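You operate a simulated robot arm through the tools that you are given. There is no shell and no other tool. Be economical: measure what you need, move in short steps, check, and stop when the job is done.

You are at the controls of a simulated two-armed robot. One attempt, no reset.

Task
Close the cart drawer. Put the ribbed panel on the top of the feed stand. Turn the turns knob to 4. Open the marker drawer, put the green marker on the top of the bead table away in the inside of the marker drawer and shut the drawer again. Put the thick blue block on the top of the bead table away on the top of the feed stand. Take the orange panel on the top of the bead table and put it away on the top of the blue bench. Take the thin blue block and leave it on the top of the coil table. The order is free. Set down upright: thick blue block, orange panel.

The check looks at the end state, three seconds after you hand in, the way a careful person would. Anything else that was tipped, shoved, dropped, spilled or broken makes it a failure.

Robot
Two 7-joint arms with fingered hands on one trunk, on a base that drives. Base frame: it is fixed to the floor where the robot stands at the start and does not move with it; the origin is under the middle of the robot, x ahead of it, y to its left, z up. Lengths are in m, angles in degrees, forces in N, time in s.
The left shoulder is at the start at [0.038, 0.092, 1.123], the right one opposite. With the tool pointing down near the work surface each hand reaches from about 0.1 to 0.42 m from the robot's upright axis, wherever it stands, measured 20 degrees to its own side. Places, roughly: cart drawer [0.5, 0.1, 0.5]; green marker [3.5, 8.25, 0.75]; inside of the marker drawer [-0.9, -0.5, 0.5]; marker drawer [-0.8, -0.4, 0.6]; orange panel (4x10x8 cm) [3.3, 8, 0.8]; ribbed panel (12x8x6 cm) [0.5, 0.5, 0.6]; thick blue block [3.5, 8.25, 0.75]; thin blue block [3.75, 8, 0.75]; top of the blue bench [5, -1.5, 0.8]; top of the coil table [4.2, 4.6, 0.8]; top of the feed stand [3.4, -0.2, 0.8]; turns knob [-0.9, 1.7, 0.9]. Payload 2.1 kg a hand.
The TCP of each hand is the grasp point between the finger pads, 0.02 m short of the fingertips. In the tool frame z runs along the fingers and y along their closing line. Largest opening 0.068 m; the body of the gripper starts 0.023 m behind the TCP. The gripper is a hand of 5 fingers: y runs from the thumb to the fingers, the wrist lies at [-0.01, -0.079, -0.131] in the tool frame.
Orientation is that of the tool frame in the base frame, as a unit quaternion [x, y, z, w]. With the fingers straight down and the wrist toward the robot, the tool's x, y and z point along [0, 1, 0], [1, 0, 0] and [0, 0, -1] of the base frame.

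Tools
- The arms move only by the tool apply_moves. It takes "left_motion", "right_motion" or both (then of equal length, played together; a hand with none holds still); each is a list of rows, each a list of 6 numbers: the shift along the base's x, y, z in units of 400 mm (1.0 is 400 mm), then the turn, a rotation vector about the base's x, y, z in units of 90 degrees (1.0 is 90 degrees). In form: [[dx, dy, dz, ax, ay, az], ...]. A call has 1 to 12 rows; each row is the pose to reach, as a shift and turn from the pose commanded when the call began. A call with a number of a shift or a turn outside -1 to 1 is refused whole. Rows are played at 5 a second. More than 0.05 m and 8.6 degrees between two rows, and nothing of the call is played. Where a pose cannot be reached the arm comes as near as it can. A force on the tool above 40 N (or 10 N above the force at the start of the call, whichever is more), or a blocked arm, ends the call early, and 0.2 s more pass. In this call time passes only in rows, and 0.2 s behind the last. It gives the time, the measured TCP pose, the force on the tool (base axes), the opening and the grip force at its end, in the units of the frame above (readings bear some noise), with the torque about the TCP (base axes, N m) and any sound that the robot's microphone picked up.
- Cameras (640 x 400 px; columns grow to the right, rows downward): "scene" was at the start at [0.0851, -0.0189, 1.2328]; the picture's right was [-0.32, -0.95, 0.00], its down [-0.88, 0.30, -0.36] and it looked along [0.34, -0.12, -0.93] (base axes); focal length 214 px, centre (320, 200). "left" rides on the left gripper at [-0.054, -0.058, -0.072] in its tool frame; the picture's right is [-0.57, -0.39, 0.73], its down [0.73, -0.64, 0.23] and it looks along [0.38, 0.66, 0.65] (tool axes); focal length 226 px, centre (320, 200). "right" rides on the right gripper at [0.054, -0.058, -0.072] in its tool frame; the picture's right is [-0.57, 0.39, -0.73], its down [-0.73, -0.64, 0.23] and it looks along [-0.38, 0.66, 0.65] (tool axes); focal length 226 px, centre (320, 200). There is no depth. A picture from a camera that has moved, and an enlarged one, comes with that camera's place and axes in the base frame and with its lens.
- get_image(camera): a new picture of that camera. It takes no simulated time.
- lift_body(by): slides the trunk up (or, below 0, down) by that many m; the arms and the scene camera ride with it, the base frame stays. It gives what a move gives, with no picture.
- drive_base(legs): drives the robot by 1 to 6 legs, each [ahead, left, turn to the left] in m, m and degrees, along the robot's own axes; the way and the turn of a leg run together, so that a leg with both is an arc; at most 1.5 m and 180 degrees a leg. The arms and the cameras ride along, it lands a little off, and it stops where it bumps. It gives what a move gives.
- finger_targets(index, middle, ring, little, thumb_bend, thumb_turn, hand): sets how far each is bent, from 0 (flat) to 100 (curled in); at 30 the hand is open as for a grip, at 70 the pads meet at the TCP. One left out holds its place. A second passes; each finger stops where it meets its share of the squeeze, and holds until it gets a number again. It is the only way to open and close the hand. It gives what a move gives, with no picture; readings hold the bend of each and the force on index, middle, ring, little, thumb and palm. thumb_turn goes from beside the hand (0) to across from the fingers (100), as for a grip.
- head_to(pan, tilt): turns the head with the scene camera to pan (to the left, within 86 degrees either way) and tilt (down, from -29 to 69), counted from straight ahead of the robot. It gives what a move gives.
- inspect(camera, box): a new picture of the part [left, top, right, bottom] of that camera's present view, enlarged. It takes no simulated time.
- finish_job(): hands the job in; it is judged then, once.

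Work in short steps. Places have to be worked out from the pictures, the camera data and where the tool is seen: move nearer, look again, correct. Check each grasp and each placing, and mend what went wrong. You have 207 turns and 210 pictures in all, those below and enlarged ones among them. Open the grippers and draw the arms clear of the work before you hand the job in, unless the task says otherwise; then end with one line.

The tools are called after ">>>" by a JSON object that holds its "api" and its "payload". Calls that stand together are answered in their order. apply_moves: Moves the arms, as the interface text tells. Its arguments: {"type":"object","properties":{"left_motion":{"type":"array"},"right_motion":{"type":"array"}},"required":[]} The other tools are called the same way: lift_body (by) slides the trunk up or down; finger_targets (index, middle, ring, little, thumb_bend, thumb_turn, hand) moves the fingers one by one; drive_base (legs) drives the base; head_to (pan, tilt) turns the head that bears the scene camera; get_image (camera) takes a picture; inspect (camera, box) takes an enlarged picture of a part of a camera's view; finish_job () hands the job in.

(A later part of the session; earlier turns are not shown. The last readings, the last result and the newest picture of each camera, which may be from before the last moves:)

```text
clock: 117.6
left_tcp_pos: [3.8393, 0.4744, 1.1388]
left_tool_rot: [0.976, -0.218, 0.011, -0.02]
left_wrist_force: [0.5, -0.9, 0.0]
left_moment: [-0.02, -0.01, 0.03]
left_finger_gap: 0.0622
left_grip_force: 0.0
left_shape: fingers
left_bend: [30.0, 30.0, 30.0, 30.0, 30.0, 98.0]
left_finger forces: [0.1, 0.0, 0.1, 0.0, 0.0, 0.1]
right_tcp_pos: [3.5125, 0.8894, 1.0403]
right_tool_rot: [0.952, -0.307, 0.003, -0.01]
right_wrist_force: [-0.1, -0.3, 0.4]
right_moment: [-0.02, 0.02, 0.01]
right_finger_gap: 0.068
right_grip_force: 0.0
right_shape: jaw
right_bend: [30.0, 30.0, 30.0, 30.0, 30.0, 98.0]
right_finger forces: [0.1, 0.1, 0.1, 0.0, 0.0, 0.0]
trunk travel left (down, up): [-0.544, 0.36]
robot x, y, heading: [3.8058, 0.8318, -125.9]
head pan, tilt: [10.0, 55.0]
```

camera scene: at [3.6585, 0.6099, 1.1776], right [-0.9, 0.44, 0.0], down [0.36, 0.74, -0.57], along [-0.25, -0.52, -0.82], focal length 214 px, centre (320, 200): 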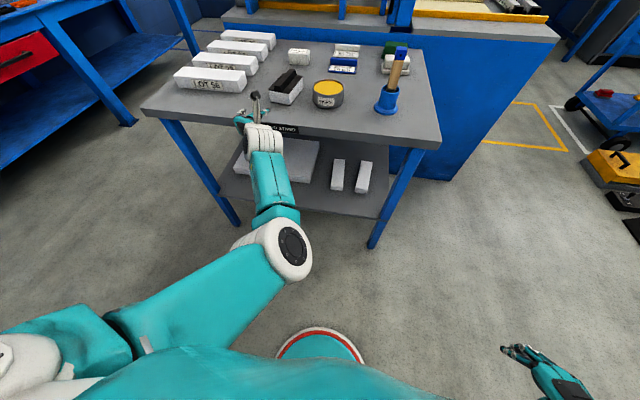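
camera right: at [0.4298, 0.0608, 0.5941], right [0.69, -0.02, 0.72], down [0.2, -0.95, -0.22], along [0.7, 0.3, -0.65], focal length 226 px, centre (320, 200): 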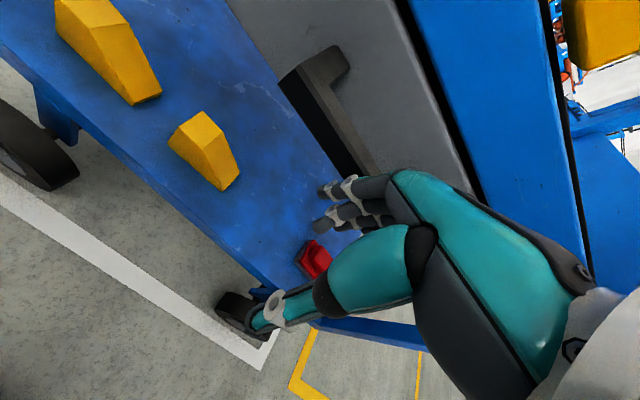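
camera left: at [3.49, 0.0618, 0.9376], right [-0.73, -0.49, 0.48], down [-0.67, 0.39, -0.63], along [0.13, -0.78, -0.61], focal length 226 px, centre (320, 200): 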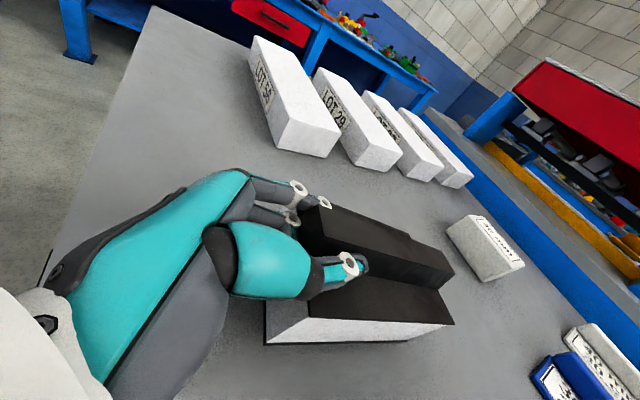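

Arms are tucked. I move away from the machine, turn to face north (+y), and look for the route to the bead table.

>>> {"api": "drive_base", "payload": {"legs": [[0, -0.45, 0], [0, 0, -144]]}}

>>> {"api": "head_to", "payload": {"pan": 0, "tilt": 15}}

>>> {"api": "get_image", "payload": {"camera": "scene"}}

```text
clock: 126.4
left_tcp_pos: [3.2283, 1.3844, 1.1393]
left_tool_rot: [-0.053, 0.998, -0.021, -0.004]
left_wrist_force: [0.0, 0.8, -0.1]
left_moment: [0.04, 0.04, 0.0]
left_finger_gap: 0.0622
left_grip_force: 0.1
left_shape: fingers
left_bend: [30.0, 30.0, 30.0, 30.0, 30.0, 98.0]
left_finger forces: [0.0, 0.0, 0.0, 0.0, 0.0, 0.0]
right_tcp_pos: [3.7226, 1.1979, 1.0394]
right_tool_rot: [0.04, 0.999, -0.01, 0.001]
right_wrist_force: [-0.1, -0.6, 0.6]
right_moment: [0.01, -0.01, 0.02]
right_finger_gap: 0.0678
right_grip_force: 0.0
right_shape: jaw
right_bend: [30.0, 30.0, 30.0, 30.0, 30.0, 98.0]
right_finger forces: [0.1, 0.0, 0.0, 0.0, 0.0, 0.1]
trunk travel left (down, up): [-0.544, 0.36]
robot x, y, heading: [3.4431, 1.0931, 85.5]
head pan, tilt: [10.0, 55.0]
```

```text
clock: 127.5
left_tcp_pos: [3.2287, 1.3836, 1.1385]
left_tool_rot: [-0.053, 0.998, -0.021, -0.004]
left_wrist_force: [0.3, -0.6, 0.2]
left_moment: [0.0, 0.02, 0.0]
left_finger_gap: 0.062
left_grip_force: 0.0
left_shape: fingers
left_bend: [30.0, 30.0, 30.0, 30.0, 30.0, 98.0]
left_finger forces: [0.1, 0.0, 0.0, 0.0, 0.1, 0.1]
right_tcp_pos: [3.7239, 1.1965, 1.0406]
right_tool_rot: [0.04, 0.999, -0.011, 0.001]
right_wrist_force: [-0.2, 1.1, 1.0]
right_moment: [-0.01, 0.01, 0.02]
right_finger_gap: 0.0678
right_grip_force: 0.0
right_shape: jaw
right_bend: [30.0, 30.0, 30.0, 30.0, 30.0, 98.0]
right_finger forces: [0.0, 0.0, 0.0, 0.0, 0.0, 0.0]
trunk travel left (down, up): [-0.544, 0.36]
robot x, y, heading: [3.4418, 1.0953, 85.3]
head pan, tilt: [0.0, 15.0]
```

```text
135 pictures are left
camera scene: at [3.4506, 1.2025, 1.4892], right [1.0, -0.08, 0.0], down [-0.02, -0.26, -0.97], along [0.08, 0.96, -0.26], focal length 214 px, centre (320, 200)
```

scene: 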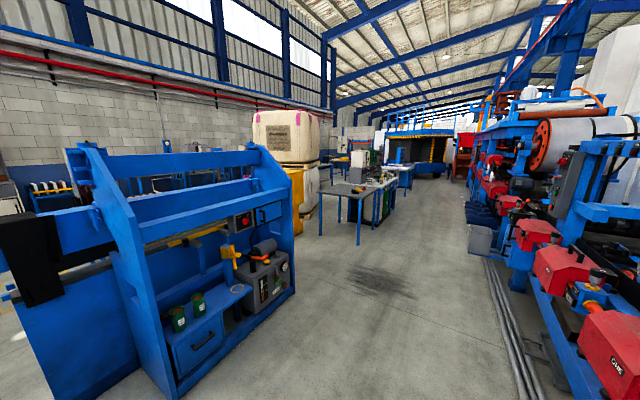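

The grey table ahead matches the coil table (4.2,4.6); the aisle passes between cabinet and machine. I drive on and look again.

>>> {"api": "drive_base", "payload": {"legs": [[0.85, -0.25, 0], [0.85, -0.35, 0]]}}

>>> {"api": "get_image", "payload": {"camera": "scene"}}

```text
clock: 136.6
left_tcp_pos: [3.9696, 3.0174, 1.138]
left_tool_rot: [-0.053, 0.998, -0.021, -0.004]
left_wrist_force: [-0.2, 0.0, 1.0]
left_moment: [-0.02, 0.0, 0.01]
left_finger_gap: 0.0624
left_grip_force: 0.1
left_shape: fingers
left_bend: [30.0, 30.0, 30.0, 30.0, 30.0, 98.0]
left_finger forces: [0.1, 0.1, 0.0, 0.0, 0.0, 0.0]
right_tcp_pos: [4.4637, 2.8304, 1.04]
right_tool_rot: [0.041, 0.999, -0.011, 0.001]
right_wrist_force: [0.1, 1.0, 0.9]
right_moment: [0.02, -0.02, 0.01]
right_finger_gap: 0.068
right_grip_force: 0.1
right_shape: jaw
right_bend: [30.0, 30.0, 30.0, 30.0, 30.0, 98.0]
right_finger forces: [0.1, 0.0, 0.0, 0.0, 0.1, 0.0]
trunk travel left (down, up): [-0.544, 0.36]
robot x, y, heading: [4.1839, 2.7267, 85.1]
head pan, tilt: [0.0, 15.0]
```

```text
134 pictures are left
camera scene: at [4.1907, 2.8364, 1.4893], right [1.0, -0.08, 0.0], down [-0.02, -0.26, -0.97], along [0.08, 0.96, -0.26], focal length 214 px, centre (320, 200)
```

scene: 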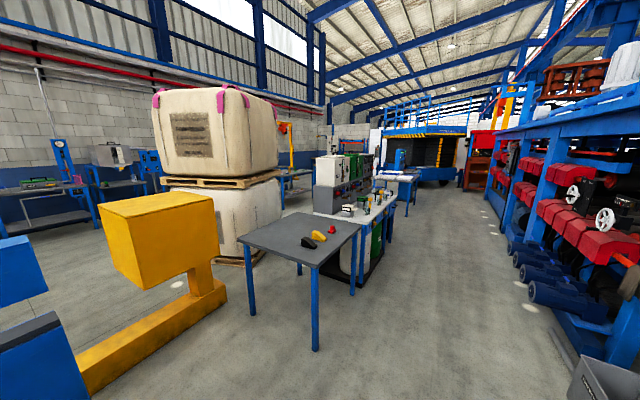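

The coil table is confirmed. I raise the trunk to look over the pallet for the bead table and a route.

>>> {"api": "lift_body", "payload": {"by": 0.35}}

>>> {"api": "head_to", "payload": {"pan": 10, "tilt": 20}}

>>> {"api": "get_image", "payload": {"camera": "scene"}}

>>> {"api": "inspect", "payload": {"camera": "scene", "box": [240, 100, 480, 250]}}

```text
clock: 140.0
left_tcp_pos: [3.9696, 3.018, 1.4898]
left_tool_rot: [-0.051, 0.998, -0.021, -0.005]
left_wrist_force: [0.2, -0.5, 0.8]
left_moment: [0.03, -0.01, 0.03]
left_finger_gap: 0.0622
left_grip_force: 0.0
left_shape: fingers
left_bend: [30.0, 30.0, 30.0, 30.0, 30.0, 98.0]
left_finger forces: [0.0, 0.0, 0.0, 0.0, 0.0, 0.0]
right_tcp_pos: [4.4636, 2.8302, 1.3903]
right_tool_rot: [0.04, 0.999, -0.011, 0.001]
right_wrist_force: [0.2, -1.4, 0.4]
right_moment: [0.0, 0.04, -0.03]
right_finger_gap: 0.068
right_grip_force: 0.1
right_shape: jaw
right_bend: [30.0, 30.0, 30.0, 30.0, 30.0, 98.0]
right_finger forces: [0.0, 0.0, 0.1, 0.0, 0.0, 0.0]
trunk travel left (down, up): [-0.894, 0.01]
robot x, y, heading: [4.1798, 2.7272, 85.5]
head pan, tilt: [0.0, 15.0]
```

```text
clock: 140.7
left_tcp_pos: [3.9696, 3.0178, 1.49]
left_tool_rot: [-0.052, 0.998, -0.022, -0.003]
left_wrist_force: [-0.6, 0.9, 0.1]
left_moment: [0.02, 0.05, 0.01]
left_finger_gap: 0.0622
left_grip_force: 0.1
left_shape: fingers
left_bend: [30.0, 30.0, 30.0, 30.0, 30.0, 98.0]
left_finger forces: [0.0, 0.1, 0.0, 0.0, 0.0, 0.0]
right_tcp_pos: [4.4637, 2.8301, 1.3892]
right_tool_rot: [0.042, 0.999, -0.011, 0.0]
right_wrist_force: [-0.2, 0.0, -0.5]
right_moment: [0.01, 0.03, 0.02]
right_finger_gap: 0.0682
right_grip_force: 0.0
right_shape: jaw
right_bend: [30.0, 30.0, 30.0, 30.0, 30.0, 98.0]
right_finger forces: [0.0, 0.0, 0.0, 0.0, 0.1, 0.0]
trunk travel left (down, up): [-0.894, 0.01]
robot x, y, heading: [4.1805, 2.7302, 85.2]
head pan, tilt: [10.0, 20.0]
```

```text
133 pictures are left
camera scene: at [4.1739, 2.8287, 1.8315], right [1.0, 0.09, 0.0], down [0.03, -0.34, -0.94], along [-0.08, 0.94, -0.34], focal length 214 px, centre (320, 200)
```

scene: 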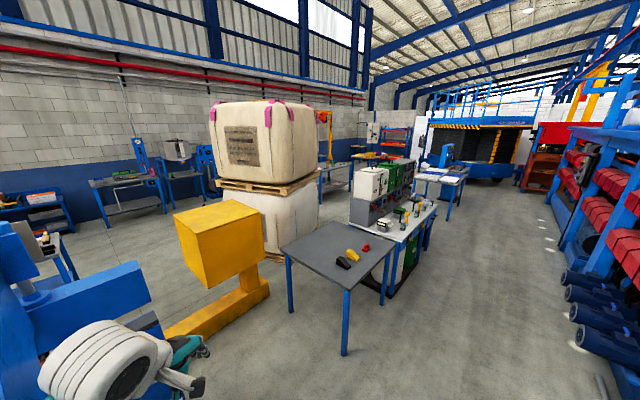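

```text
2.67 times, centred on (360, 175) of scene
camera zoom: at [4.1739, 2.8287, 1.8315], right [1.0, 0.09, 0.0], down [0.03, -0.34, -0.94], along [-0.08, 0.94, -0.34], focal length 572 px, centre (213, 267)
```

zoom: 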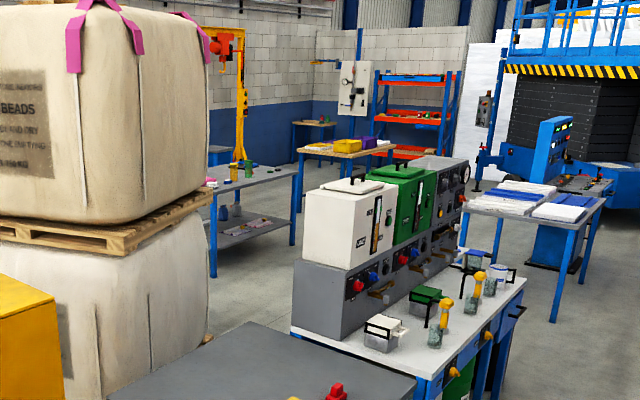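

The grey table behind the BEADS bag is the bead table. Route: along the aisle past the mixing bench, then left. I turn along the aisle and drive.

>>> {"api": "drive_base", "payload": {"legs": [[0, 0, -32], [1.4, 0, 0], [1.4, 0, 0], [0.8, 0, 0]]}}

>>> {"api": "head_to", "payload": {"pan": 70, "tilt": 25}}

>>> {"api": "get_image", "payload": {"camera": "scene"}}

```text
clock: 159.6
left_tcp_pos: [6.3567, 5.9061, 1.4891]
left_tool_rot: [0.24, 0.971, -0.019, -0.011]
left_wrist_force: [0.1, -0.4, -0.4]
left_moment: [0.0, 0.01, -0.01]
left_finger_gap: 0.062
left_grip_force: 0.1
left_shape: fingers
left_bend: [30.0, 30.0, 30.0, 30.0, 30.0, 98.0]
left_finger forces: [0.0, 0.1, 0.0, 0.1, 0.1, 0.0]
right_tcp_pos: [6.6632, 5.4754, 1.3895]
right_tool_rot: [0.328, 0.945, -0.01, -0.002]
right_wrist_force: [0.3, 0.2, 0.5]
right_moment: [-0.01, 0.02, -0.01]
right_finger_gap: 0.0679
right_grip_force: 0.1
right_shape: jaw
right_bend: [30.0, 30.0, 30.0, 30.0, 30.0, 98.0]
right_finger forces: [0.0, 0.0, 0.1, 0.0, 0.0, 0.0]
trunk travel left (down, up): [-0.894, 0.01]
robot x, y, heading: [6.3745, 5.5477, 51.4]
head pan, tilt: [10.0, 20.0]
```

```text
clock: 160.8
left_tcp_pos: [6.357, 5.9056, 1.4885]
left_tool_rot: [0.24, 0.971, -0.019, -0.01]
left_wrist_force: [-0.7, 1.0, -0.4]
left_moment: [-0.01, 0.02, -0.02]
left_finger_gap: 0.0619
left_grip_force: 0.0
left_shape: fingers
left_bend: [30.0, 30.0, 30.0, 30.0, 30.0, 98.0]
left_finger forces: [0.1, 0.0, 0.0, 0.0, 0.0, 0.0]
right_tcp_pos: [6.6635, 5.4772, 1.3898]
right_tool_rot: [0.328, 0.945, -0.011, -0.002]
right_wrist_force: [0.7, -0.2, 0.2]
right_moment: [0.0, -0.01, 0.0]
right_finger_gap: 0.0678
right_grip_force: 0.0
right_shape: jaw
right_bend: [30.0, 30.0, 30.0, 30.0, 30.0, 98.0]
right_finger forces: [0.1, 0.0, 0.0, 0.0, 0.1, 0.1]
trunk travel left (down, up): [-0.894, 0.01]
robot x, y, heading: [6.3749, 5.5442, 51.5]
head pan, tilt: [70.0, 25.0]
```

```text
131 pictures are left
camera scene: at [6.3294, 5.6304, 1.8234], right [0.85, 0.52, 0.0], down [0.22, -0.36, -0.91], along [-0.47, 0.77, -0.42], focal length 214 px, centre (320, 200)
```

scene: 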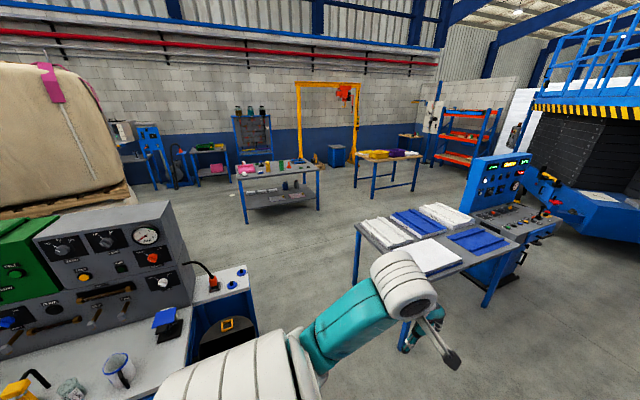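

The gap between mixing bench and sheet table leads to the bead table. I advance 0.5, turn left, and drive through.

>>> {"api": "drive_base", "payload": {"legs": [[0.5, 0, 0], [0, 0, 91.5], [1.3, 0, 0], [1.25, 0, 0]]}}

>>> {"api": "head_to", "payload": {"pan": 10, "tilt": 40}}

>>> {"api": "get_image", "payload": {"camera": "scene"}}

```text
clock: 179.5
left_tcp_pos: [4.3463, 7.5087, 1.4879]
left_tool_rot: [-0.511, 0.859, -0.02, 0.006]
left_wrist_force: [0.0, 0.0, 0.5]
left_moment: [-0.02, 0.0, 0.02]
left_finger_gap: 0.0623
left_grip_force: 0.1
left_shape: fingers
left_bend: [30.0, 30.0, 30.0, 30.0, 30.0, 98.0]
left_finger forces: [0.0, 0.0, 0.0, 0.0, 0.0, 0.0]
right_tcp_pos: [4.7802, 7.8104, 1.3898]
right_tool_rot: [-0.429, 0.903, -0.009, 0.006]
right_wrist_force: [-0.6, 0.4, 0.1]
right_moment: [0.0, -0.03, 0.02]
right_finger_gap: 0.0679
right_grip_force: 0.1
right_shape: jaw
right_bend: [30.0, 30.0, 30.0, 30.0, 30.0, 98.0]
right_finger forces: [0.0, 0.1, 0.0, 0.0, 0.1, 0.0]
trunk travel left (down, up): [-0.894, 0.01]
robot x, y, heading: [4.7069, 7.5259, 140.7]
head pan, tilt: [70.0, 25.0]
```

```text
clock: 180.8
left_tcp_pos: [4.3468, 7.5092, 1.4889]
left_tool_rot: [-0.512, 0.859, -0.021, 0.007]
left_wrist_force: [0.5, 0.1, -0.1]
left_moment: [0.0, 0.0, 0.04]
left_finger_gap: 0.062
left_grip_force: 0.0
left_shape: fingers
left_bend: [30.0, 30.0, 30.0, 30.0, 30.0, 98.0]
left_finger forces: [0.0, 0.0, 0.0, 0.1, 0.0, 0.0]
right_tcp_pos: [4.7813, 7.8106, 1.3899]
right_tool_rot: [-0.428, 0.904, -0.009, 0.005]
right_wrist_force: [0.2, -0.4, 0.1]
right_moment: [-0.05, -0.01, -0.05]
right_finger_gap: 0.0678
right_grip_force: 0.0
right_shape: jaw
right_bend: [30.0, 30.0, 30.0, 30.0, 30.0, 98.0]
right_finger forces: [0.0, 0.1, 0.1, 0.0, 0.0, 0.1]
trunk travel left (down, up): [-0.894, 0.01]
robot x, y, heading: [4.7081, 7.5248, 140.7]
head pan, tilt: [10.0, 40.0]
```

```text
130 pictures are left
camera scene: at [4.624, 7.5675, 1.8], right [0.49, 0.87, 0.0], down [0.56, -0.31, -0.77], along [-0.67, 0.37, -0.64], focal length 214 px, centre (320, 200)
```

scene: 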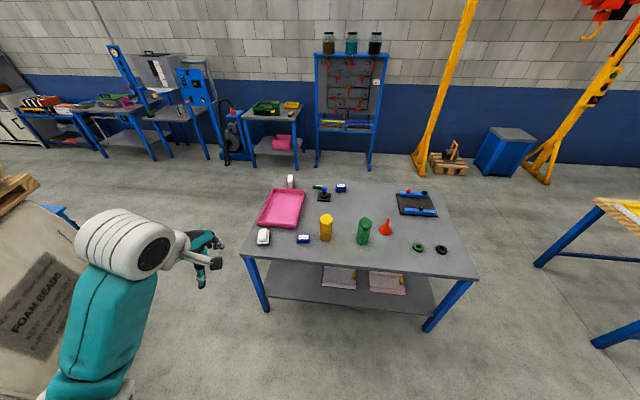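

The bead table is right ahead. I zoom in on its top.

>>> {"api": "inspect", "payload": {"camera": "scene", "box": [235, 165, 355, 265]}}

>>> {"api": "inspect", "payload": {"camera": "scene", "box": [340, 175, 480, 285]}}

```text
4.00 times, centred on (295, 215) of scene
camera zoom: at [4.624, 7.5675, 1.8], right [0.49, 0.87, 0.0], down [0.56, -0.31, -0.77], along [-0.67, 0.37, -0.64], focal length 858 px, centre (420, 140)
```

zoom: 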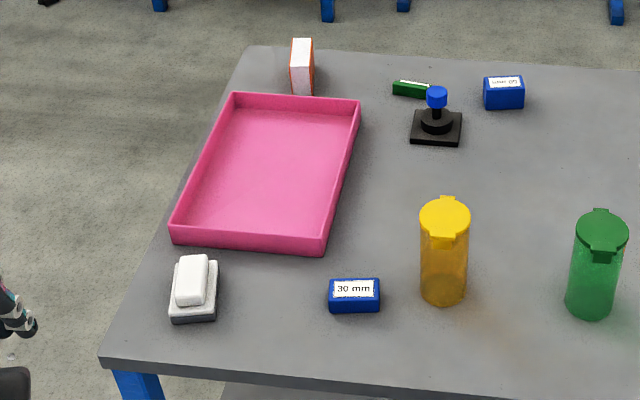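

```text
3.64 times, centred on (410, 230) of scene
camera zoom: at [4.624, 7.5675, 1.8], right [0.49, 0.87, 0.0], down [0.56, -0.31, -0.77], along [-0.67, 0.37, -0.64], focal length 780 px, centre (-7, 91)
```

zoom: 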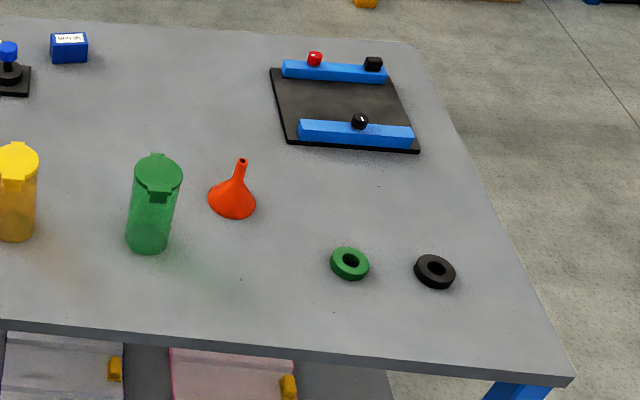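

I identify: thin blue "30 mm" near the front edge, thick blue, green marker and orange panel near the far edge. I position for the thin block with the left hand: fix its yaw, approach and lower.

>>> {"api": "apply_moves", "payload": {"left_motion": [[-0.023, 0.116, 0, 0, 0, -0.06], [-0.047, 0.232, 0, 0, 0, -0.122], [-0.07, 0.348, 0, 0, 0, -0.122]]}}

>>> {"api": "drive_base", "payload": {"legs": [[0.3, 0.095, 2.4]]}}

>>> {"api": "lift_body", "payload": {"by": -0.4}}

>>> {"api": "head_to", "payload": {"pan": 15, "tilt": 55}}

>>> {"api": "get_image", "payload": {"camera": "scene"}}

>>> {"api": "get_image", "payload": {"camera": "left"}}

```text
clock: 181.6
left_tcp_pos: [4.3191, 7.649, 1.4865]
left_tool_rot: [-0.425, 0.905, -0.021, 0.003]
left_wrist_force: [0.4, -0.3, 0.1]
left_moment: [0.02, 0.01, -0.02]
left_finger_gap: 0.0621
left_grip_force: 0.0
left_shape: fingers
left_bend: [30.0, 30.0, 30.0, 30.0, 30.0, 98.0]
left_finger forces: [0.0, 0.0, 0.0, 0.0, 0.0, 0.0]
right_tcp_pos: [4.7807, 7.8117, 1.3905]
right_tool_rot: [-0.429, 0.903, -0.01, 0.005]
right_wrist_force: [0.0, -0.8, 0.8]
right_moment: [-0.03, 0.03, 0.01]
right_finger_gap: 0.0681
right_grip_force: 0.0
right_shape: jaw
right_bend: [30.0, 30.0, 30.0, 30.0, 30.0, 98.0]
right_finger forces: [0.0, 0.0, 0.1, 0.0, 0.1, 0.0]
trunk travel left (down, up): [-0.894, 0.01]
robot x, y, heading: [4.706, 7.5192, 140.6]
head pan, tilt: [10.0, 40.0]
```

```text
clock: 183.7
left_tcp_pos: [4.0194, 7.7382, 1.4884]
left_tool_rot: [-0.446, 0.895, -0.021, 0.005]
left_wrist_force: [0.3, 0.5, 0.5]
left_moment: [-0.01, 0.0, -0.02]
left_finger_gap: 0.0623
left_grip_force: 0.1
left_shape: fingers
left_bend: [30.0, 30.0, 30.0, 30.0, 30.0, 98.0]
left_finger forces: [0.1, 0.1, 0.0, 0.0, 0.1, 0.0]
right_tcp_pos: [4.474, 7.9226, 1.3899]
right_tool_rot: [-0.45, 0.893, -0.009, 0.005]
right_wrist_force: [0.1, -0.9, -0.3]
right_moment: [0.03, -0.05, -0.01]
right_finger_gap: 0.0679
right_grip_force: 0.1
right_shape: jaw
right_bend: [30.0, 30.0, 30.0, 30.0, 30.0, 98.0]
right_finger forces: [0.1, 0.0, 0.0, 0.0, 0.1, 0.0]
trunk travel left (down, up): [-0.894, 0.01]
robot x, y, heading: [4.4146, 7.6277, 143.3]
head pan, tilt: [10.0, 40.0]
```

```text
clock: 187.6
left_tcp_pos: [4.0199, 7.7383, 1.0879]
left_tool_rot: [-0.448, 0.894, -0.021, 0.004]
left_wrist_force: [-0.6, -0.4, -0.6]
left_moment: [0.0, 0.03, -0.02]
left_finger_gap: 0.0624
left_grip_force: 0.0
left_shape: fingers
left_bend: [30.0, 30.0, 30.0, 30.0, 30.0, 98.0]
left_finger forces: [0.0, 0.0, 0.0, 0.0, 0.1, 0.0]
right_tcp_pos: [4.4752, 7.9223, 0.9901]
right_tool_rot: [-0.449, 0.894, -0.009, 0.006]
right_wrist_force: [0.6, 1.0, -0.1]
right_moment: [-0.01, -0.03, -0.01]
right_finger_gap: 0.0679
right_grip_force: 0.1
right_shape: jaw
right_bend: [30.0, 30.0, 30.0, 30.0, 30.0, 98.0]
right_finger forces: [0.1, 0.1, 0.1, 0.0, 0.0, 0.0]
trunk travel left (down, up): [-0.494, 0.41]
robot x, y, heading: [4.4157, 7.629, 143.5]
head pan, tilt: [10.0, 40.0]
```

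```text
clock: 188.3
left_tcp_pos: [4.0198, 7.7376, 1.0881]
left_tool_rot: [-0.447, 0.894, -0.021, 0.005]
left_wrist_force: [0.3, -0.4, 0.1]
left_moment: [-0.03, 0.02, -0.01]
left_finger_gap: 0.0622
left_grip_force: 0.0
left_shape: fingers
left_bend: [30.0, 30.0, 30.0, 30.0, 30.0, 98.0]
left_finger forces: [0.1, 0.1, 0.0, 0.0, 0.0, 0.0]
right_tcp_pos: [4.475, 7.9214, 0.99]
right_tool_rot: [-0.45, 0.893, -0.009, 0.006]
right_wrist_force: [-0.2, -0.1, 0.1]
right_moment: [0.03, 0.0, 0.0]
right_finger_gap: 0.0679
right_grip_force: 0.0
right_shape: jaw
right_bend: [30.0, 30.0, 30.0, 30.0, 30.0, 98.0]
right_finger forces: [0.0, 0.0, 0.1, 0.0, 0.0, 0.0]
trunk travel left (down, up): [-0.494, 0.41]
robot x, y, heading: [4.4187, 7.6284, 143.4]
head pan, tilt: [15.0, 55.0]
```

```text
127 pictures are left
camera scene: at [4.3291, 7.6678, 1.379], right [0.37, 0.93, 0.0], down [0.76, -0.3, -0.57], along [-0.53, 0.21, -0.82], focal length 214 px, centre (320, 200)
```

scene: 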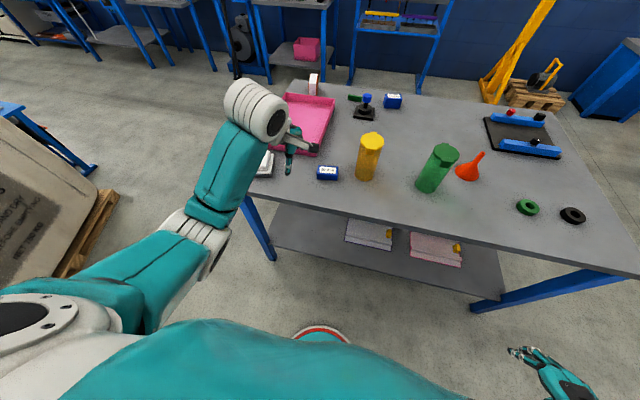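

```text
126 pictures are left
camera left: at [4.0973, 7.7486, 1.1613], right [0.67, 0.2, -0.72], down [0.08, -0.98, -0.19], along [-0.74, 0.08, -0.67], focal length 226 px, centre (320, 200)
```

left: 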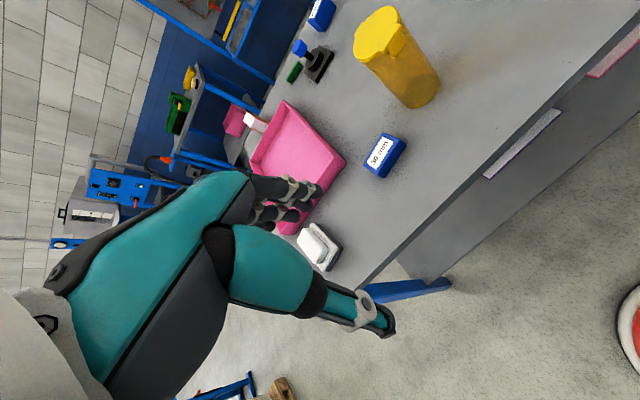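

Thin block is at about (3.868,7.88). I drive 0.205 ahead and 0.024 right, lower to just above it and check.

>>> {"api": "drive_base", "payload": {"legs": [[0.205, -0.024, 0]]}}

>>> {"api": "lift_body", "payload": {"by": -0.19}}

>>> {"api": "get_image", "payload": {"camera": "left"}}

>>> {"api": "get_image", "payload": {"camera": "scene"}}

```text
clock: 189.9
left_tcp_pos: [3.8727, 7.8771, 1.087]
left_tool_rot: [-0.447, 0.894, -0.021, 0.005]
left_wrist_force: [1.0, -0.6, -0.6]
left_moment: [0.0, 0.02, 0.02]
left_finger_gap: 0.0622
left_grip_force: 0.1
left_shape: fingers
left_bend: [30.0, 30.0, 30.0, 30.0, 30.0, 98.0]
left_finger forces: [0.1, 0.0, 0.0, 0.0, 0.0, 0.1]
right_tcp_pos: [4.3261, 8.0615, 0.9912]
right_tool_rot: [-0.45, 0.893, -0.009, 0.006]
right_wrist_force: [0.2, 0.0, -0.5]
right_moment: [0.01, -0.03, 0.03]
right_finger_gap: 0.068
right_grip_force: 0.0
right_shape: jaw
right_bend: [30.0, 30.0, 30.0, 30.0, 30.0, 98.0]
right_finger forces: [0.0, 0.0, 0.0, 0.0, 0.1, 0.1]
trunk travel left (down, up): [-0.494, 0.41]
robot x, y, heading: [4.2697, 7.7741, 143.5]
head pan, tilt: [15.0, 55.0]
```

```text
clock: 192.0
left_tcp_pos: [3.8723, 7.8752, 0.8983]
left_tool_rot: [-0.447, 0.894, -0.02, 0.005]
left_wrist_force: [-0.1, 0.2, 0.2]
left_moment: [0.0, 0.01, 0.02]
left_finger_gap: 0.0624
left_grip_force: 0.1
left_shape: fingers
left_bend: [30.0, 30.0, 30.0, 30.0, 30.0, 98.0]
left_finger forces: [0.1, 0.0, 0.0, 0.0, 0.0, 0.0]
right_tcp_pos: [4.3265, 8.0608, 0.8001]
right_tool_rot: [-0.451, 0.893, -0.009, 0.005]
right_wrist_force: [-0.9, -0.3, -0.1]
right_moment: [-0.01, -0.02, -0.03]
right_finger_gap: 0.0678
right_grip_force: 0.0
right_shape: jaw
right_bend: [30.0, 30.0, 30.0, 30.0, 30.0, 98.0]
right_finger forces: [0.0, 0.0, 0.1, 0.1, 0.1, 0.1]
trunk travel left (down, up): [-0.304, 0.6]
robot x, y, heading: [4.2648, 7.7654, 143.6]
head pan, tilt: [15.0, 55.0]
```

```text
125 pictures are left
camera left: at [3.9498, 7.8868, 0.9715], right [0.67, 0.2, -0.72], down [0.08, -0.98, -0.19], along [-0.74, 0.07, -0.67], focal length 226 px, centre (320, 200)
```

left: 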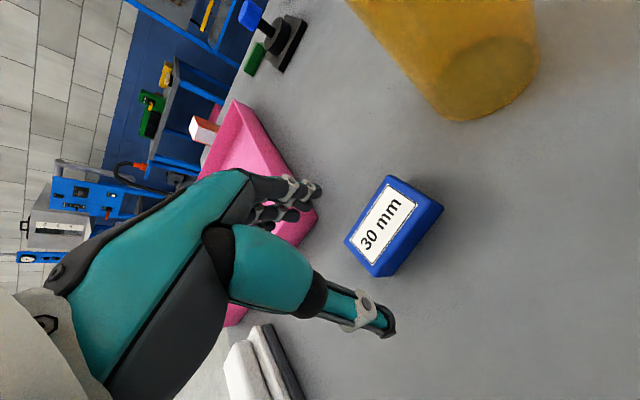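

```text
124 pictures are left
camera scene: at [4.1642, 7.8199, 1.1878], right [0.37, 0.93, 0.0], down [0.76, -0.3, -0.57], along [-0.53, 0.21, -0.82], focal length 214 px, centre (320, 200)
```

scene: 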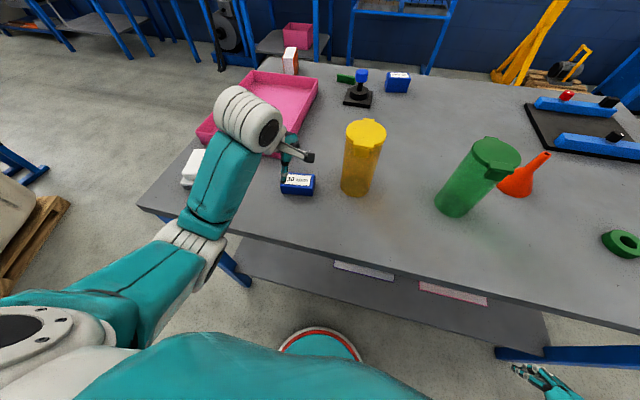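

Block is about 1.5 cm off in y and yawed ~13°. I correct the hand, then lower.

>>> {"api": "apply_moves", "payload": {"left_motion": [[-0.006, 0.02, 0, 0, 0, 0.072], [-0.0125, 0.04, 0, 0, 0, 0.144]]}}

>>> {"api": "lift_body", "payload": {"by": -0.045}}

>>> {"api": "get_image", "payload": {"camera": "left"}}

```text
clock: 192.6
left_tcp_pos: [3.8677, 7.8909, 0.8977]
left_tool_rot: [-0.547, 0.837, -0.02, 0.007]
left_wrist_force: [-0.1, 0.4, 0.2]
left_moment: [0.01, 0.01, 0.01]
left_finger_gap: 0.0621
left_grip_force: 0.0
left_shape: fingers
left_bend: [30.0, 30.0, 30.0, 30.0, 30.0, 98.0]
left_finger forces: [0.1, 0.0, 0.1, 0.0, 0.0, 0.0]
right_tcp_pos: [4.3258, 8.0613, 0.8]
right_tool_rot: [-0.451, 0.892, -0.009, 0.006]
right_wrist_force: [-0.2, -0.2, -0.2]
right_moment: [0.03, 0.01, -0.03]
right_finger_gap: 0.0681
right_grip_force: 0.1
right_shape: jaw
right_bend: [30.0, 30.0, 30.0, 30.0, 30.0, 98.0]
right_finger forces: [0.1, 0.1, 0.1, 0.1, 0.0, 0.0]
trunk travel left (down, up): [-0.304, 0.6]
robot x, y, heading: [4.2684, 7.7705, 143.5]
head pan, tilt: [15.0, 55.0]
```

```text
clock: 193.5
left_tcp_pos: [3.8686, 7.892, 0.8523]
left_tool_rot: [-0.546, 0.837, -0.021, 0.006]
left_wrist_force: [-0.7, -0.8, -0.3]
left_moment: [-0.03, 0.01, 0.02]
left_finger_gap: 0.0621
left_grip_force: 0.2
left_shape: fingers
left_bend: [30.0, 30.0, 30.0, 30.0, 30.0, 98.0]
left_finger forces: [0.0, 0.1, 0.0, 0.1, 0.1, 0.1]
right_tcp_pos: [4.3254, 8.0608, 0.756]
right_tool_rot: [-0.45, 0.893, -0.009, 0.006]
right_wrist_force: [0.2, 0.4, -0.2]
right_moment: [0.02, -0.04, 0.02]
right_finger_gap: 0.0679
right_grip_force: 0.0
right_shape: jaw
right_bend: [30.0, 30.0, 30.0, 30.0, 30.0, 98.0]
right_finger forces: [0.0, 0.0, 0.1, 0.0, 0.0, 0.0]
trunk travel left (down, up): [-0.259, 0.645]
robot x, y, heading: [4.2666, 7.7737, 143.6]
head pan, tilt: [15.0, 55.0]
```

```text
123 pictures are left
camera left: at [3.9403, 7.9199, 0.9263], right [0.61, 0.34, -0.72], down [0.3, -0.93, -0.19], along [-0.74, -0.09, -0.67], focal length 226 px, centre (320, 200)
```

left: 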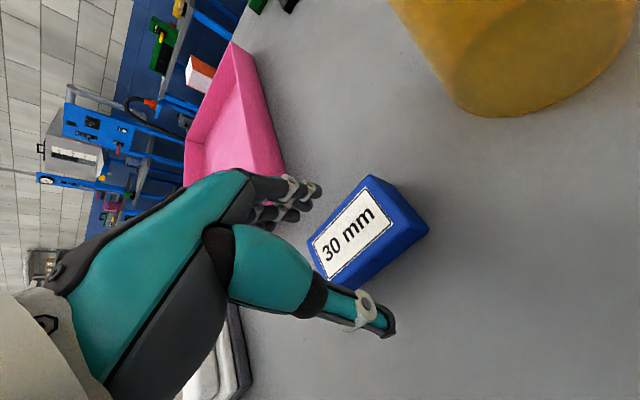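

Block is between thumb and fingers. I lower the last 2.7 cm and close.

>>> {"api": "lift_body", "payload": {"by": -0.027}}

>>> {"api": "finger_targets", "payload": {"hand": "left", "index": 80, "middle": 80, "ring": 80, "little": 80, "thumb_bend": 80}}

>>> {"api": "get_image", "payload": {"camera": "left"}}

```text
clock: 194.2
left_tcp_pos: [3.8673, 7.893, 0.8273]
left_tool_rot: [-0.547, 0.837, -0.019, 0.006]
left_wrist_force: [-0.1, 0.5, 16.1]
left_moment: [0.2, 0.67, 0.0]
left_finger_gap: 0.0664
left_grip_force: 8.9
left_shape: fingers
left_bend: [27.0, 30.0, 29.0, 30.0, 30.0, 98.0]
left_finger forces: [4.6, 9.5, 2.3, 0.0, 0.0, 0.1]
right_tcp_pos: [4.3274, 8.0608, 0.7285]
right_tool_rot: [-0.451, 0.893, -0.008, 0.005]
right_wrist_force: [0.0, -0.1, -0.1]
right_moment: [0.02, -0.01, 0.0]
right_finger_gap: 0.0681
right_grip_force: 0.0
right_shape: jaw
right_bend: [30.0, 30.0, 30.0, 30.0, 30.0, 98.0]
right_finger forces: [0.0, 0.0, 0.0, 0.1, 0.0, 0.1]
trunk travel left (down, up): [-0.232, 0.672]
robot x, y, heading: [4.2668, 7.775, 143.7]
head pan, tilt: [15.0, 55.0]
```

```text
clock: 194.7
left_tcp_pos: [3.8678, 7.8916, 0.8282]
left_tool_rot: [-0.545, 0.838, -0.017, 0.005]
left_wrist_force: [-0.2, 0.4, 0.1]
left_moment: [0.02, 0.0, 0.02]
left_finger_gap: 0.0
left_grip_force: 0.0
left_shape: fingers
left_bend: [74.0, 79.0, 80.0, 80.0, 76.0, 97.0]
left_finger forces: [0.0, 0.0, 0.0, 0.0, 0.0, 0.0]
right_tcp_pos: [4.3257, 8.0617, 0.7275]
right_tool_rot: [-0.451, 0.892, -0.009, 0.005]
right_wrist_force: [-0.3, -0.8, -0.1]
right_moment: [0.01, -0.01, -0.03]
right_finger_gap: 0.0678
right_grip_force: 0.1
right_shape: jaw
right_bend: [30.0, 30.0, 30.0, 30.0, 30.0, 98.0]
right_finger forces: [0.0, 0.1, 0.0, 0.0, 0.1, 0.1]
trunk travel left (down, up): [-0.232, 0.672]
robot x, y, heading: [4.2679, 7.769, 143.5]
head pan, tilt: [15.0, 55.0]
stopped (left hand): the force on the tool passed its limit at 44 N (the readings are from after the stop); the commanded pose is now the measured one
```

```text
122 pictures are left
camera left: at [3.94, 7.9201, 0.9001], right [0.6, 0.34, -0.72], down [0.29, -0.93, -0.2], along [-0.74, -0.09, -0.67], focal length 226 px, centre (320, 200)
```

left: 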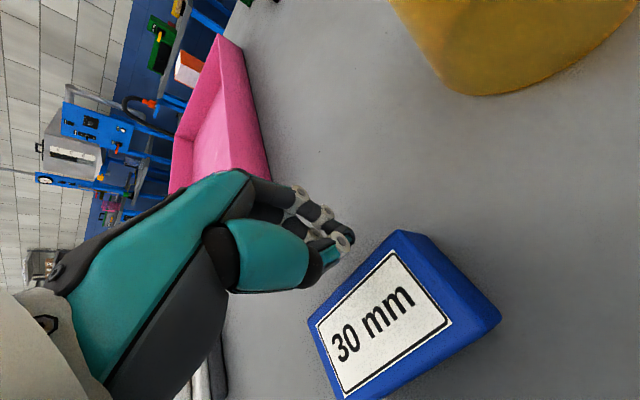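

The fingers came down on the block and pushed it toward me; the table height estimate was off. I raise 0.1 m, reopen and re-measure by triangulation.

>>> {"api": "lift_body", "payload": {"by": 0.1}}

>>> {"api": "finger_targets", "payload": {"hand": "left", "index": 30, "middle": 30, "ring": 30, "little": 30, "thumb_bend": 30}}

>>> {"api": "get_image", "payload": {"camera": "left"}}

>>> {"api": "inspect", "payload": {"camera": "scene", "box": [220, 120, 380, 220]}}

```text
clock: 196.0
left_tcp_pos: [3.8655, 7.8928, 0.9278]
left_tool_rot: [-0.546, 0.838, -0.016, 0.005]
left_wrist_force: [0.2, -0.3, -0.6]
left_moment: [0.05, 0.02, 0.0]
left_finger_gap: 0.0
left_grip_force: 0.1
left_shape: fingers
left_bend: [77.0, 80.0, 80.0, 80.0, 75.0, 96.0]
left_finger forces: [0.0, 0.0, 0.1, 0.0, 0.0, 0.1]
right_tcp_pos: [4.3267, 8.0608, 0.8277]
right_tool_rot: [-0.451, 0.892, -0.009, 0.005]
right_wrist_force: [0.2, 0.2, -0.3]
right_moment: [-0.01, -0.02, -0.02]
right_finger_gap: 0.0679
right_grip_force: 0.1
right_shape: jaw
right_bend: [30.0, 30.0, 30.0, 30.0, 30.0, 98.0]
right_finger forces: [0.0, 0.0, 0.0, 0.0, 0.0, 0.0]
trunk travel left (down, up): [-0.332, 0.572]
robot x, y, heading: [4.2657, 7.7719, 143.5]
head pan, tilt: [15.0, 55.0]
```

```text
clock: 197.0
left_tcp_pos: [3.8655, 7.8924, 0.9277]
left_tool_rot: [-0.546, 0.838, -0.014, 0.005]
left_wrist_force: [-0.1, -0.2, 0.0]
left_moment: [0.01, -0.01, 0.0]
left_finger_gap: 0.0619
left_grip_force: 0.0
left_shape: fingers
left_bend: [30.0, 30.0, 30.0, 30.0, 30.0, 98.0]
left_finger forces: [0.1, 0.0, 0.1, 0.1, 0.1, 0.1]
right_tcp_pos: [4.3261, 8.0622, 0.8281]
right_tool_rot: [-0.451, 0.893, -0.009, 0.006]
right_wrist_force: [0.6, -0.3, -0.2]
right_moment: [0.01, -0.01, -0.02]
right_finger_gap: 0.068
right_grip_force: 0.1
right_shape: jaw
right_bend: [30.0, 30.0, 30.0, 30.0, 30.0, 98.0]
right_finger forces: [0.0, 0.1, 0.0, 0.1, 0.0, 0.1]
trunk travel left (down, up): [-0.332, 0.572]
robot x, y, heading: [4.2635, 7.7715, 143.4]
head pan, tilt: [15.0, 55.0]
```

```text
121 pictures are left
camera left: at [3.9398, 7.9202, 1.001], right [0.6, 0.35, -0.72], down [0.29, -0.93, -0.2], along [-0.74, -0.09, -0.66], focal length 226 px, centre (320, 200)
```

left: 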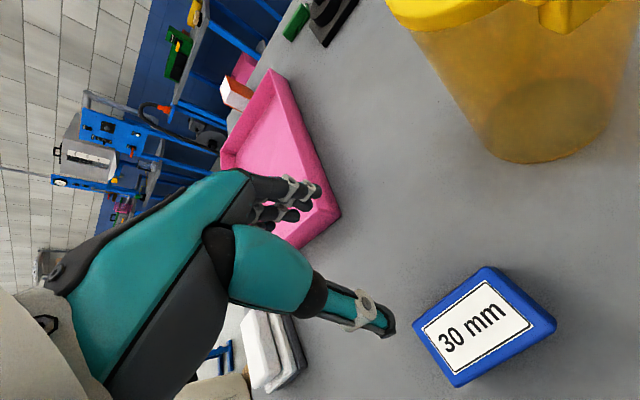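

```text
4.00 times, centred on (300, 170) of scene
camera zoom: at [4.1676, 7.8174, 1.216], right [0.37, 0.93, 0.0], down [0.76, -0.3, -0.57], along [-0.53, 0.21, -0.82], focal length 858 px, centre (400, 320)
```

zoom: 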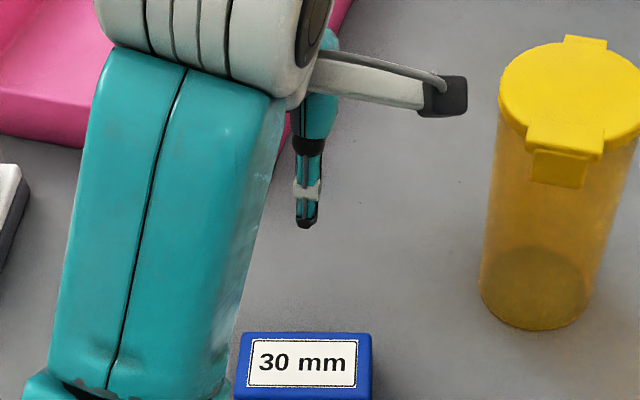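

Block now at about (3.911,7.862) with top near z≈0.79. I shift over it, lower partway, and check again.

>>> {"api": "apply_moves", "payload": {"left_motion": [[0.057, -0.037, 0, 0, 0, 0], [0.114, -0.075, 0, 0, 0, 0]]}}

>>> {"api": "lift_body", "payload": {"by": -0.06}}

>>> {"api": "get_image", "payload": {"camera": "left"}}

>>> {"api": "inspect", "payload": {"camera": "scene", "box": [220, 140, 380, 240]}}

```text
clock: 197.6
left_tcp_pos: [3.9108, 7.8617, 0.9269]
left_tool_rot: [-0.546, 0.838, -0.016, 0.005]
left_wrist_force: [0.4, -1.0, 0.4]
left_moment: [-0.01, 0.01, 0.0]
left_finger_gap: 0.0622
left_grip_force: 0.1
left_shape: fingers
left_bend: [30.0, 30.0, 30.0, 30.0, 30.0, 98.0]
left_finger forces: [0.0, 0.1, 0.0, 0.0, 0.1, 0.1]
right_tcp_pos: [4.3251, 8.0614, 0.8279]
right_tool_rot: [-0.45, 0.893, -0.009, 0.005]
right_wrist_force: [-0.2, 0.1, -0.2]
right_moment: [-0.03, 0.01, 0.04]
right_finger_gap: 0.068
right_grip_force: 0.1
right_shape: jaw
right_bend: [30.0, 30.0, 30.0, 30.0, 30.0, 98.0]
right_finger forces: [0.1, 0.1, 0.0, 0.0, 0.0, 0.1]
trunk travel left (down, up): [-0.332, 0.572]
robot x, y, heading: [4.265, 7.7694, 143.4]
head pan, tilt: [15.0, 55.0]
```

```text
clock: 198.6
left_tcp_pos: [3.9118, 7.8621, 0.869]
left_tool_rot: [-0.546, 0.838, -0.015, 0.005]
left_wrist_force: [0.2, 0.7, 0.8]
left_moment: [0.0, -0.01, 0.04]
left_finger_gap: 0.0623
left_grip_force: 0.1
left_shape: fingers
left_bend: [30.0, 30.0, 30.0, 30.0, 30.0, 98.0]
left_finger forces: [0.1, 0.1, 0.0, 0.0, 0.0, 0.1]
right_tcp_pos: [4.3247, 8.062, 0.7679]
right_tool_rot: [-0.45, 0.893, -0.009, 0.006]
right_wrist_force: [0.1, 0.0, -0.1]
right_moment: [0.01, 0.04, 0.03]
right_finger_gap: 0.068
right_grip_force: 0.0
right_shape: jaw
right_bend: [30.0, 30.0, 30.0, 30.0, 30.0, 98.0]
right_finger forces: [0.0, 0.1, 0.0, 0.0, 0.0, 0.1]
trunk travel left (down, up): [-0.272, 0.632]
robot x, y, heading: [4.2694, 7.7701, 143.6]
head pan, tilt: [15.0, 55.0]
```

```text
119 pictures are left
camera left: at [3.9855, 7.8901, 0.9412], right [0.6, 0.35, -0.72], down [0.29, -0.93, -0.2], along [-0.74, -0.09, -0.66], focal length 226 px, centre (320, 200)
```

left: 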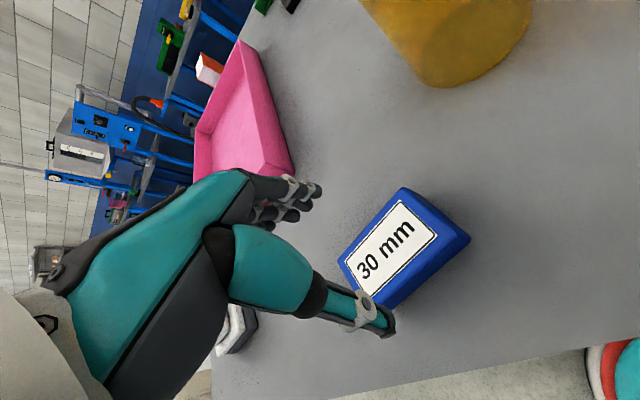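

```text
4.00 times, centred on (300, 190) of scene
camera zoom: at [4.1599, 7.8231, 1.1554], right [0.37, 0.93, 0.0], down [0.76, -0.3, -0.57], along [-0.53, 0.21, -0.82], focal length 858 px, centre (400, 240)
```

zoom: 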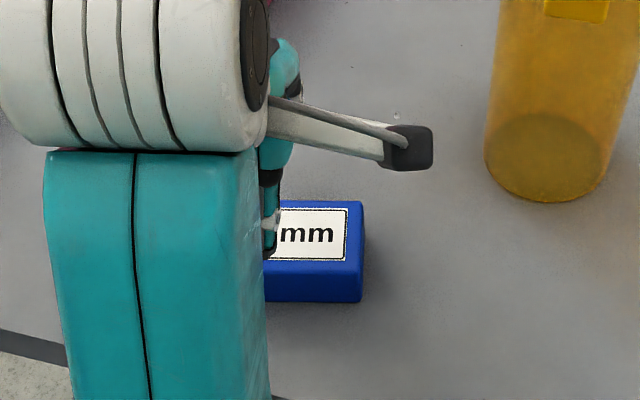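

The TCP line now passes through the block centre (top ≈0.797). I lower in two steps, watching force.

>>> {"api": "lift_body", "payload": {"by": -0.05}}

>>> {"api": "lift_body", "payload": {"by": -0.015}}

>>> {"api": "get_image", "payload": {"camera": "left"}}

```text
clock: 199.5
left_tcp_pos: [3.912, 7.863, 0.8186]
left_tool_rot: [-0.545, 0.838, -0.015, 0.003]
left_wrist_force: [0.4, -0.5, -0.2]
left_moment: [0.0, 0.01, 0.01]
left_finger_gap: 0.0621
left_grip_force: 0.1
left_shape: fingers
left_bend: [30.0, 30.0, 30.0, 30.0, 30.0, 98.0]
left_finger forces: [0.0, 0.1, 0.1, 0.0, 0.0, 0.1]
right_tcp_pos: [4.3273, 8.0623, 0.7179]
right_tool_rot: [-0.451, 0.892, -0.009, 0.006]
right_wrist_force: [0.7, -0.1, -0.5]
right_moment: [-0.01, 0.02, -0.05]
right_finger_gap: 0.0677
right_grip_force: 0.0
right_shape: jaw
right_bend: [30.0, 30.0, 30.0, 30.0, 30.0, 98.0]
right_finger forces: [0.0, 0.0, 0.0, 0.0, 0.0, 0.0]
trunk travel left (down, up): [-0.222, 0.682]
robot x, y, heading: [4.2718, 7.7667, 143.5]
head pan, tilt: [15.0, 55.0]
```

```text
clock: 200.2
left_tcp_pos: [3.912, 7.8628, 0.8028]
left_tool_rot: [-0.546, 0.838, -0.016, 0.004]
left_wrist_force: [0.4, -0.4, -0.1]
left_moment: [0.01, -0.01, 0.0]
left_finger_gap: 0.0623
left_grip_force: 0.1
left_shape: fingers
left_bend: [30.0, 30.0, 30.0, 30.0, 30.0, 98.0]
left_finger forces: [0.1, 0.0, 0.0, 0.0, 0.0, 0.0]
right_tcp_pos: [4.3265, 8.0615, 0.7032]
right_tool_rot: [-0.45, 0.893, -0.009, 0.006]
right_wrist_force: [-0.3, 0.5, -0.1]
right_moment: [0.01, 0.01, -0.01]
right_finger_gap: 0.0678
right_grip_force: 0.0
right_shape: jaw
right_bend: [30.0, 30.0, 30.0, 30.0, 30.0, 98.0]
right_finger forces: [0.0, 0.0, 0.0, 0.1, 0.1, 0.1]
trunk travel left (down, up): [-0.207, 0.697]
robot x, y, heading: [4.2703, 7.7713, 143.6]
head pan, tilt: [15.0, 55.0]
```

```text
117 pictures are left
camera left: at [3.9854, 7.8902, 0.876], right [0.6, 0.35, -0.72], down [0.29, -0.93, -0.2], along [-0.74, -0.09, -0.66], focal length 226 px, centre (320, 200)
```

left: 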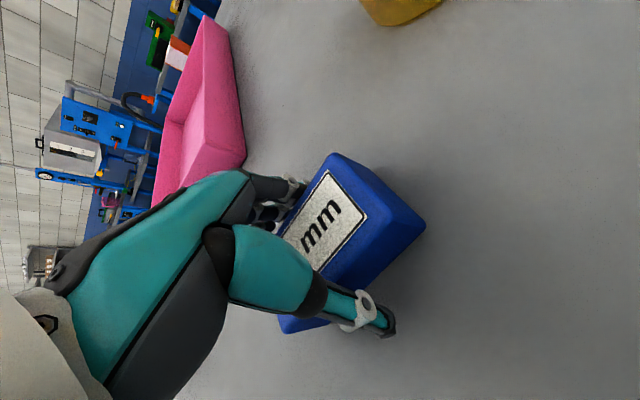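

Block sits between the fingers. I lower 1 cm more and close.

>>> {"api": "lift_body", "payload": {"by": -0.01}}

>>> {"api": "finger_targets", "payload": {"hand": "left", "index": 80, "middle": 80, "ring": 80, "little": 80, "thumb_bend": 80}}

>>> {"api": "lift_body", "payload": {"by": 0.08}}

>>> {"api": "get_image", "payload": {"camera": "left"}}

```text
clock: 200.7
left_tcp_pos: [3.9115, 7.8645, 0.7981]
left_tool_rot: [-0.545, 0.838, -0.005, 0.0]
left_wrist_force: [2.4, -2.1, 22.0]
left_moment: [0.21, 0.8, 0.01]
left_finger_gap: 0.0639
left_grip_force: 11.5
left_shape: fingers
left_bend: [30.0, 30.0, 30.0, 30.0, 29.0, 98.0]
left_finger forces: [3.0, 19.2, 0.0, 0.0, 0.6, 0.0]
right_tcp_pos: [4.3267, 8.0609, 0.6937]
right_tool_rot: [-0.451, 0.892, -0.008, 0.005]
right_wrist_force: [0.3, -0.2, -0.4]
right_moment: [-0.01, 0.0, 0.02]
right_finger_gap: 0.0679
right_grip_force: 0.0
right_shape: jaw
right_bend: [30.0, 30.0, 30.0, 30.0, 30.0, 98.0]
right_finger forces: [0.1, 0.0, 0.0, 0.1, 0.1, 0.0]
trunk travel left (down, up): [-0.197, 0.707]
robot x, y, heading: [4.2682, 7.7712, 143.2]
head pan, tilt: [15.0, 55.0]
stopped: the force on the tool passed its limit at 45 N (the readings are from after the stop); the commanded pose is now the measured one
```

```text
clock: 201.1
left_tcp_pos: [3.9108, 7.8643, 0.8001]
left_tool_rot: [-0.545, 0.838, 0.0, -0.004]
left_wrist_force: [-4.7, 0.0, 37.7]
left_moment: [0.36, 0.32, -0.14]
left_finger_gap: 0.0413
left_grip_force: 42.6
left_shape: fingers
left_bend: [40.0, 42.0, 56.0, 67.0, 53.0, 92.0]
left_finger forces: [30.2, 0.0, 8.6, 9.1, 37.3, 0.0]
right_tcp_pos: [4.3269, 8.0613, 0.6937]
right_tool_rot: [-0.451, 0.892, -0.008, 0.006]
right_wrist_force: [0.0, 0.4, -0.8]
right_moment: [-0.02, -0.03, 0.0]
right_finger_gap: 0.0677
right_grip_force: 0.0
right_shape: jaw
right_bend: [30.0, 30.0, 30.0, 30.0, 30.0, 98.0]
right_finger forces: [0.0, 0.1, 0.0, 0.1, 0.1, 0.0]
trunk travel left (down, up): [-0.197, 0.707]
robot x, y, heading: [4.2672, 7.7709, 143.4]
head pan, tilt: [15.0, 55.0]
stopped (left hand): the force on the tool passed its limit at 43 N (the readings are from after the stop); the commanded pose is now the measured one
```

```text
clock: 202.3
left_tcp_pos: [3.911, 7.8653, 0.8775]
left_tool_rot: [-0.545, 0.838, -0.004, -0.001]
left_wrist_force: [0.2, 0.3, -0.8]
left_moment: [-0.02, 0.0, 0.01]
left_finger_gap: 0.0371
left_grip_force: 36.6
left_shape: fingers
left_bend: [45.0, 51.0, 62.0, 73.0, 56.0, 86.0]
left_finger forces: [10.3, 9.7, 8.0, 8.8, 36.5, 0.0]
right_tcp_pos: [4.3266, 8.0613, 0.7718]
right_tool_rot: [-0.45, 0.893, -0.01, 0.006]
right_wrist_force: [0.2, 0.1, 0.0]
right_moment: [0.01, -0.01, 0.02]
right_finger_gap: 0.0679
right_grip_force: 0.0
right_shape: jaw
right_bend: [30.0, 30.0, 30.0, 30.0, 30.0, 98.0]
right_finger forces: [0.0, 0.1, 0.0, 0.0, 0.1, 0.0]
trunk travel left (down, up): [-0.277, 0.627]
robot x, y, heading: [4.2631, 7.7654, 143.7]
head pan, tilt: [15.0, 55.0]
```

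```text
116 pictures are left
camera left: at [3.9851, 7.8906, 0.9493], right [0.59, 0.35, -0.73], down [0.29, -0.93, -0.22], along [-0.76, -0.08, -0.65], focal length 226 px, centre (320, 200)
```

left: 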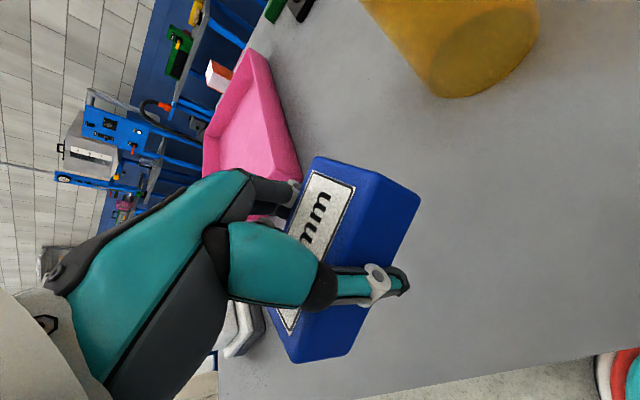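

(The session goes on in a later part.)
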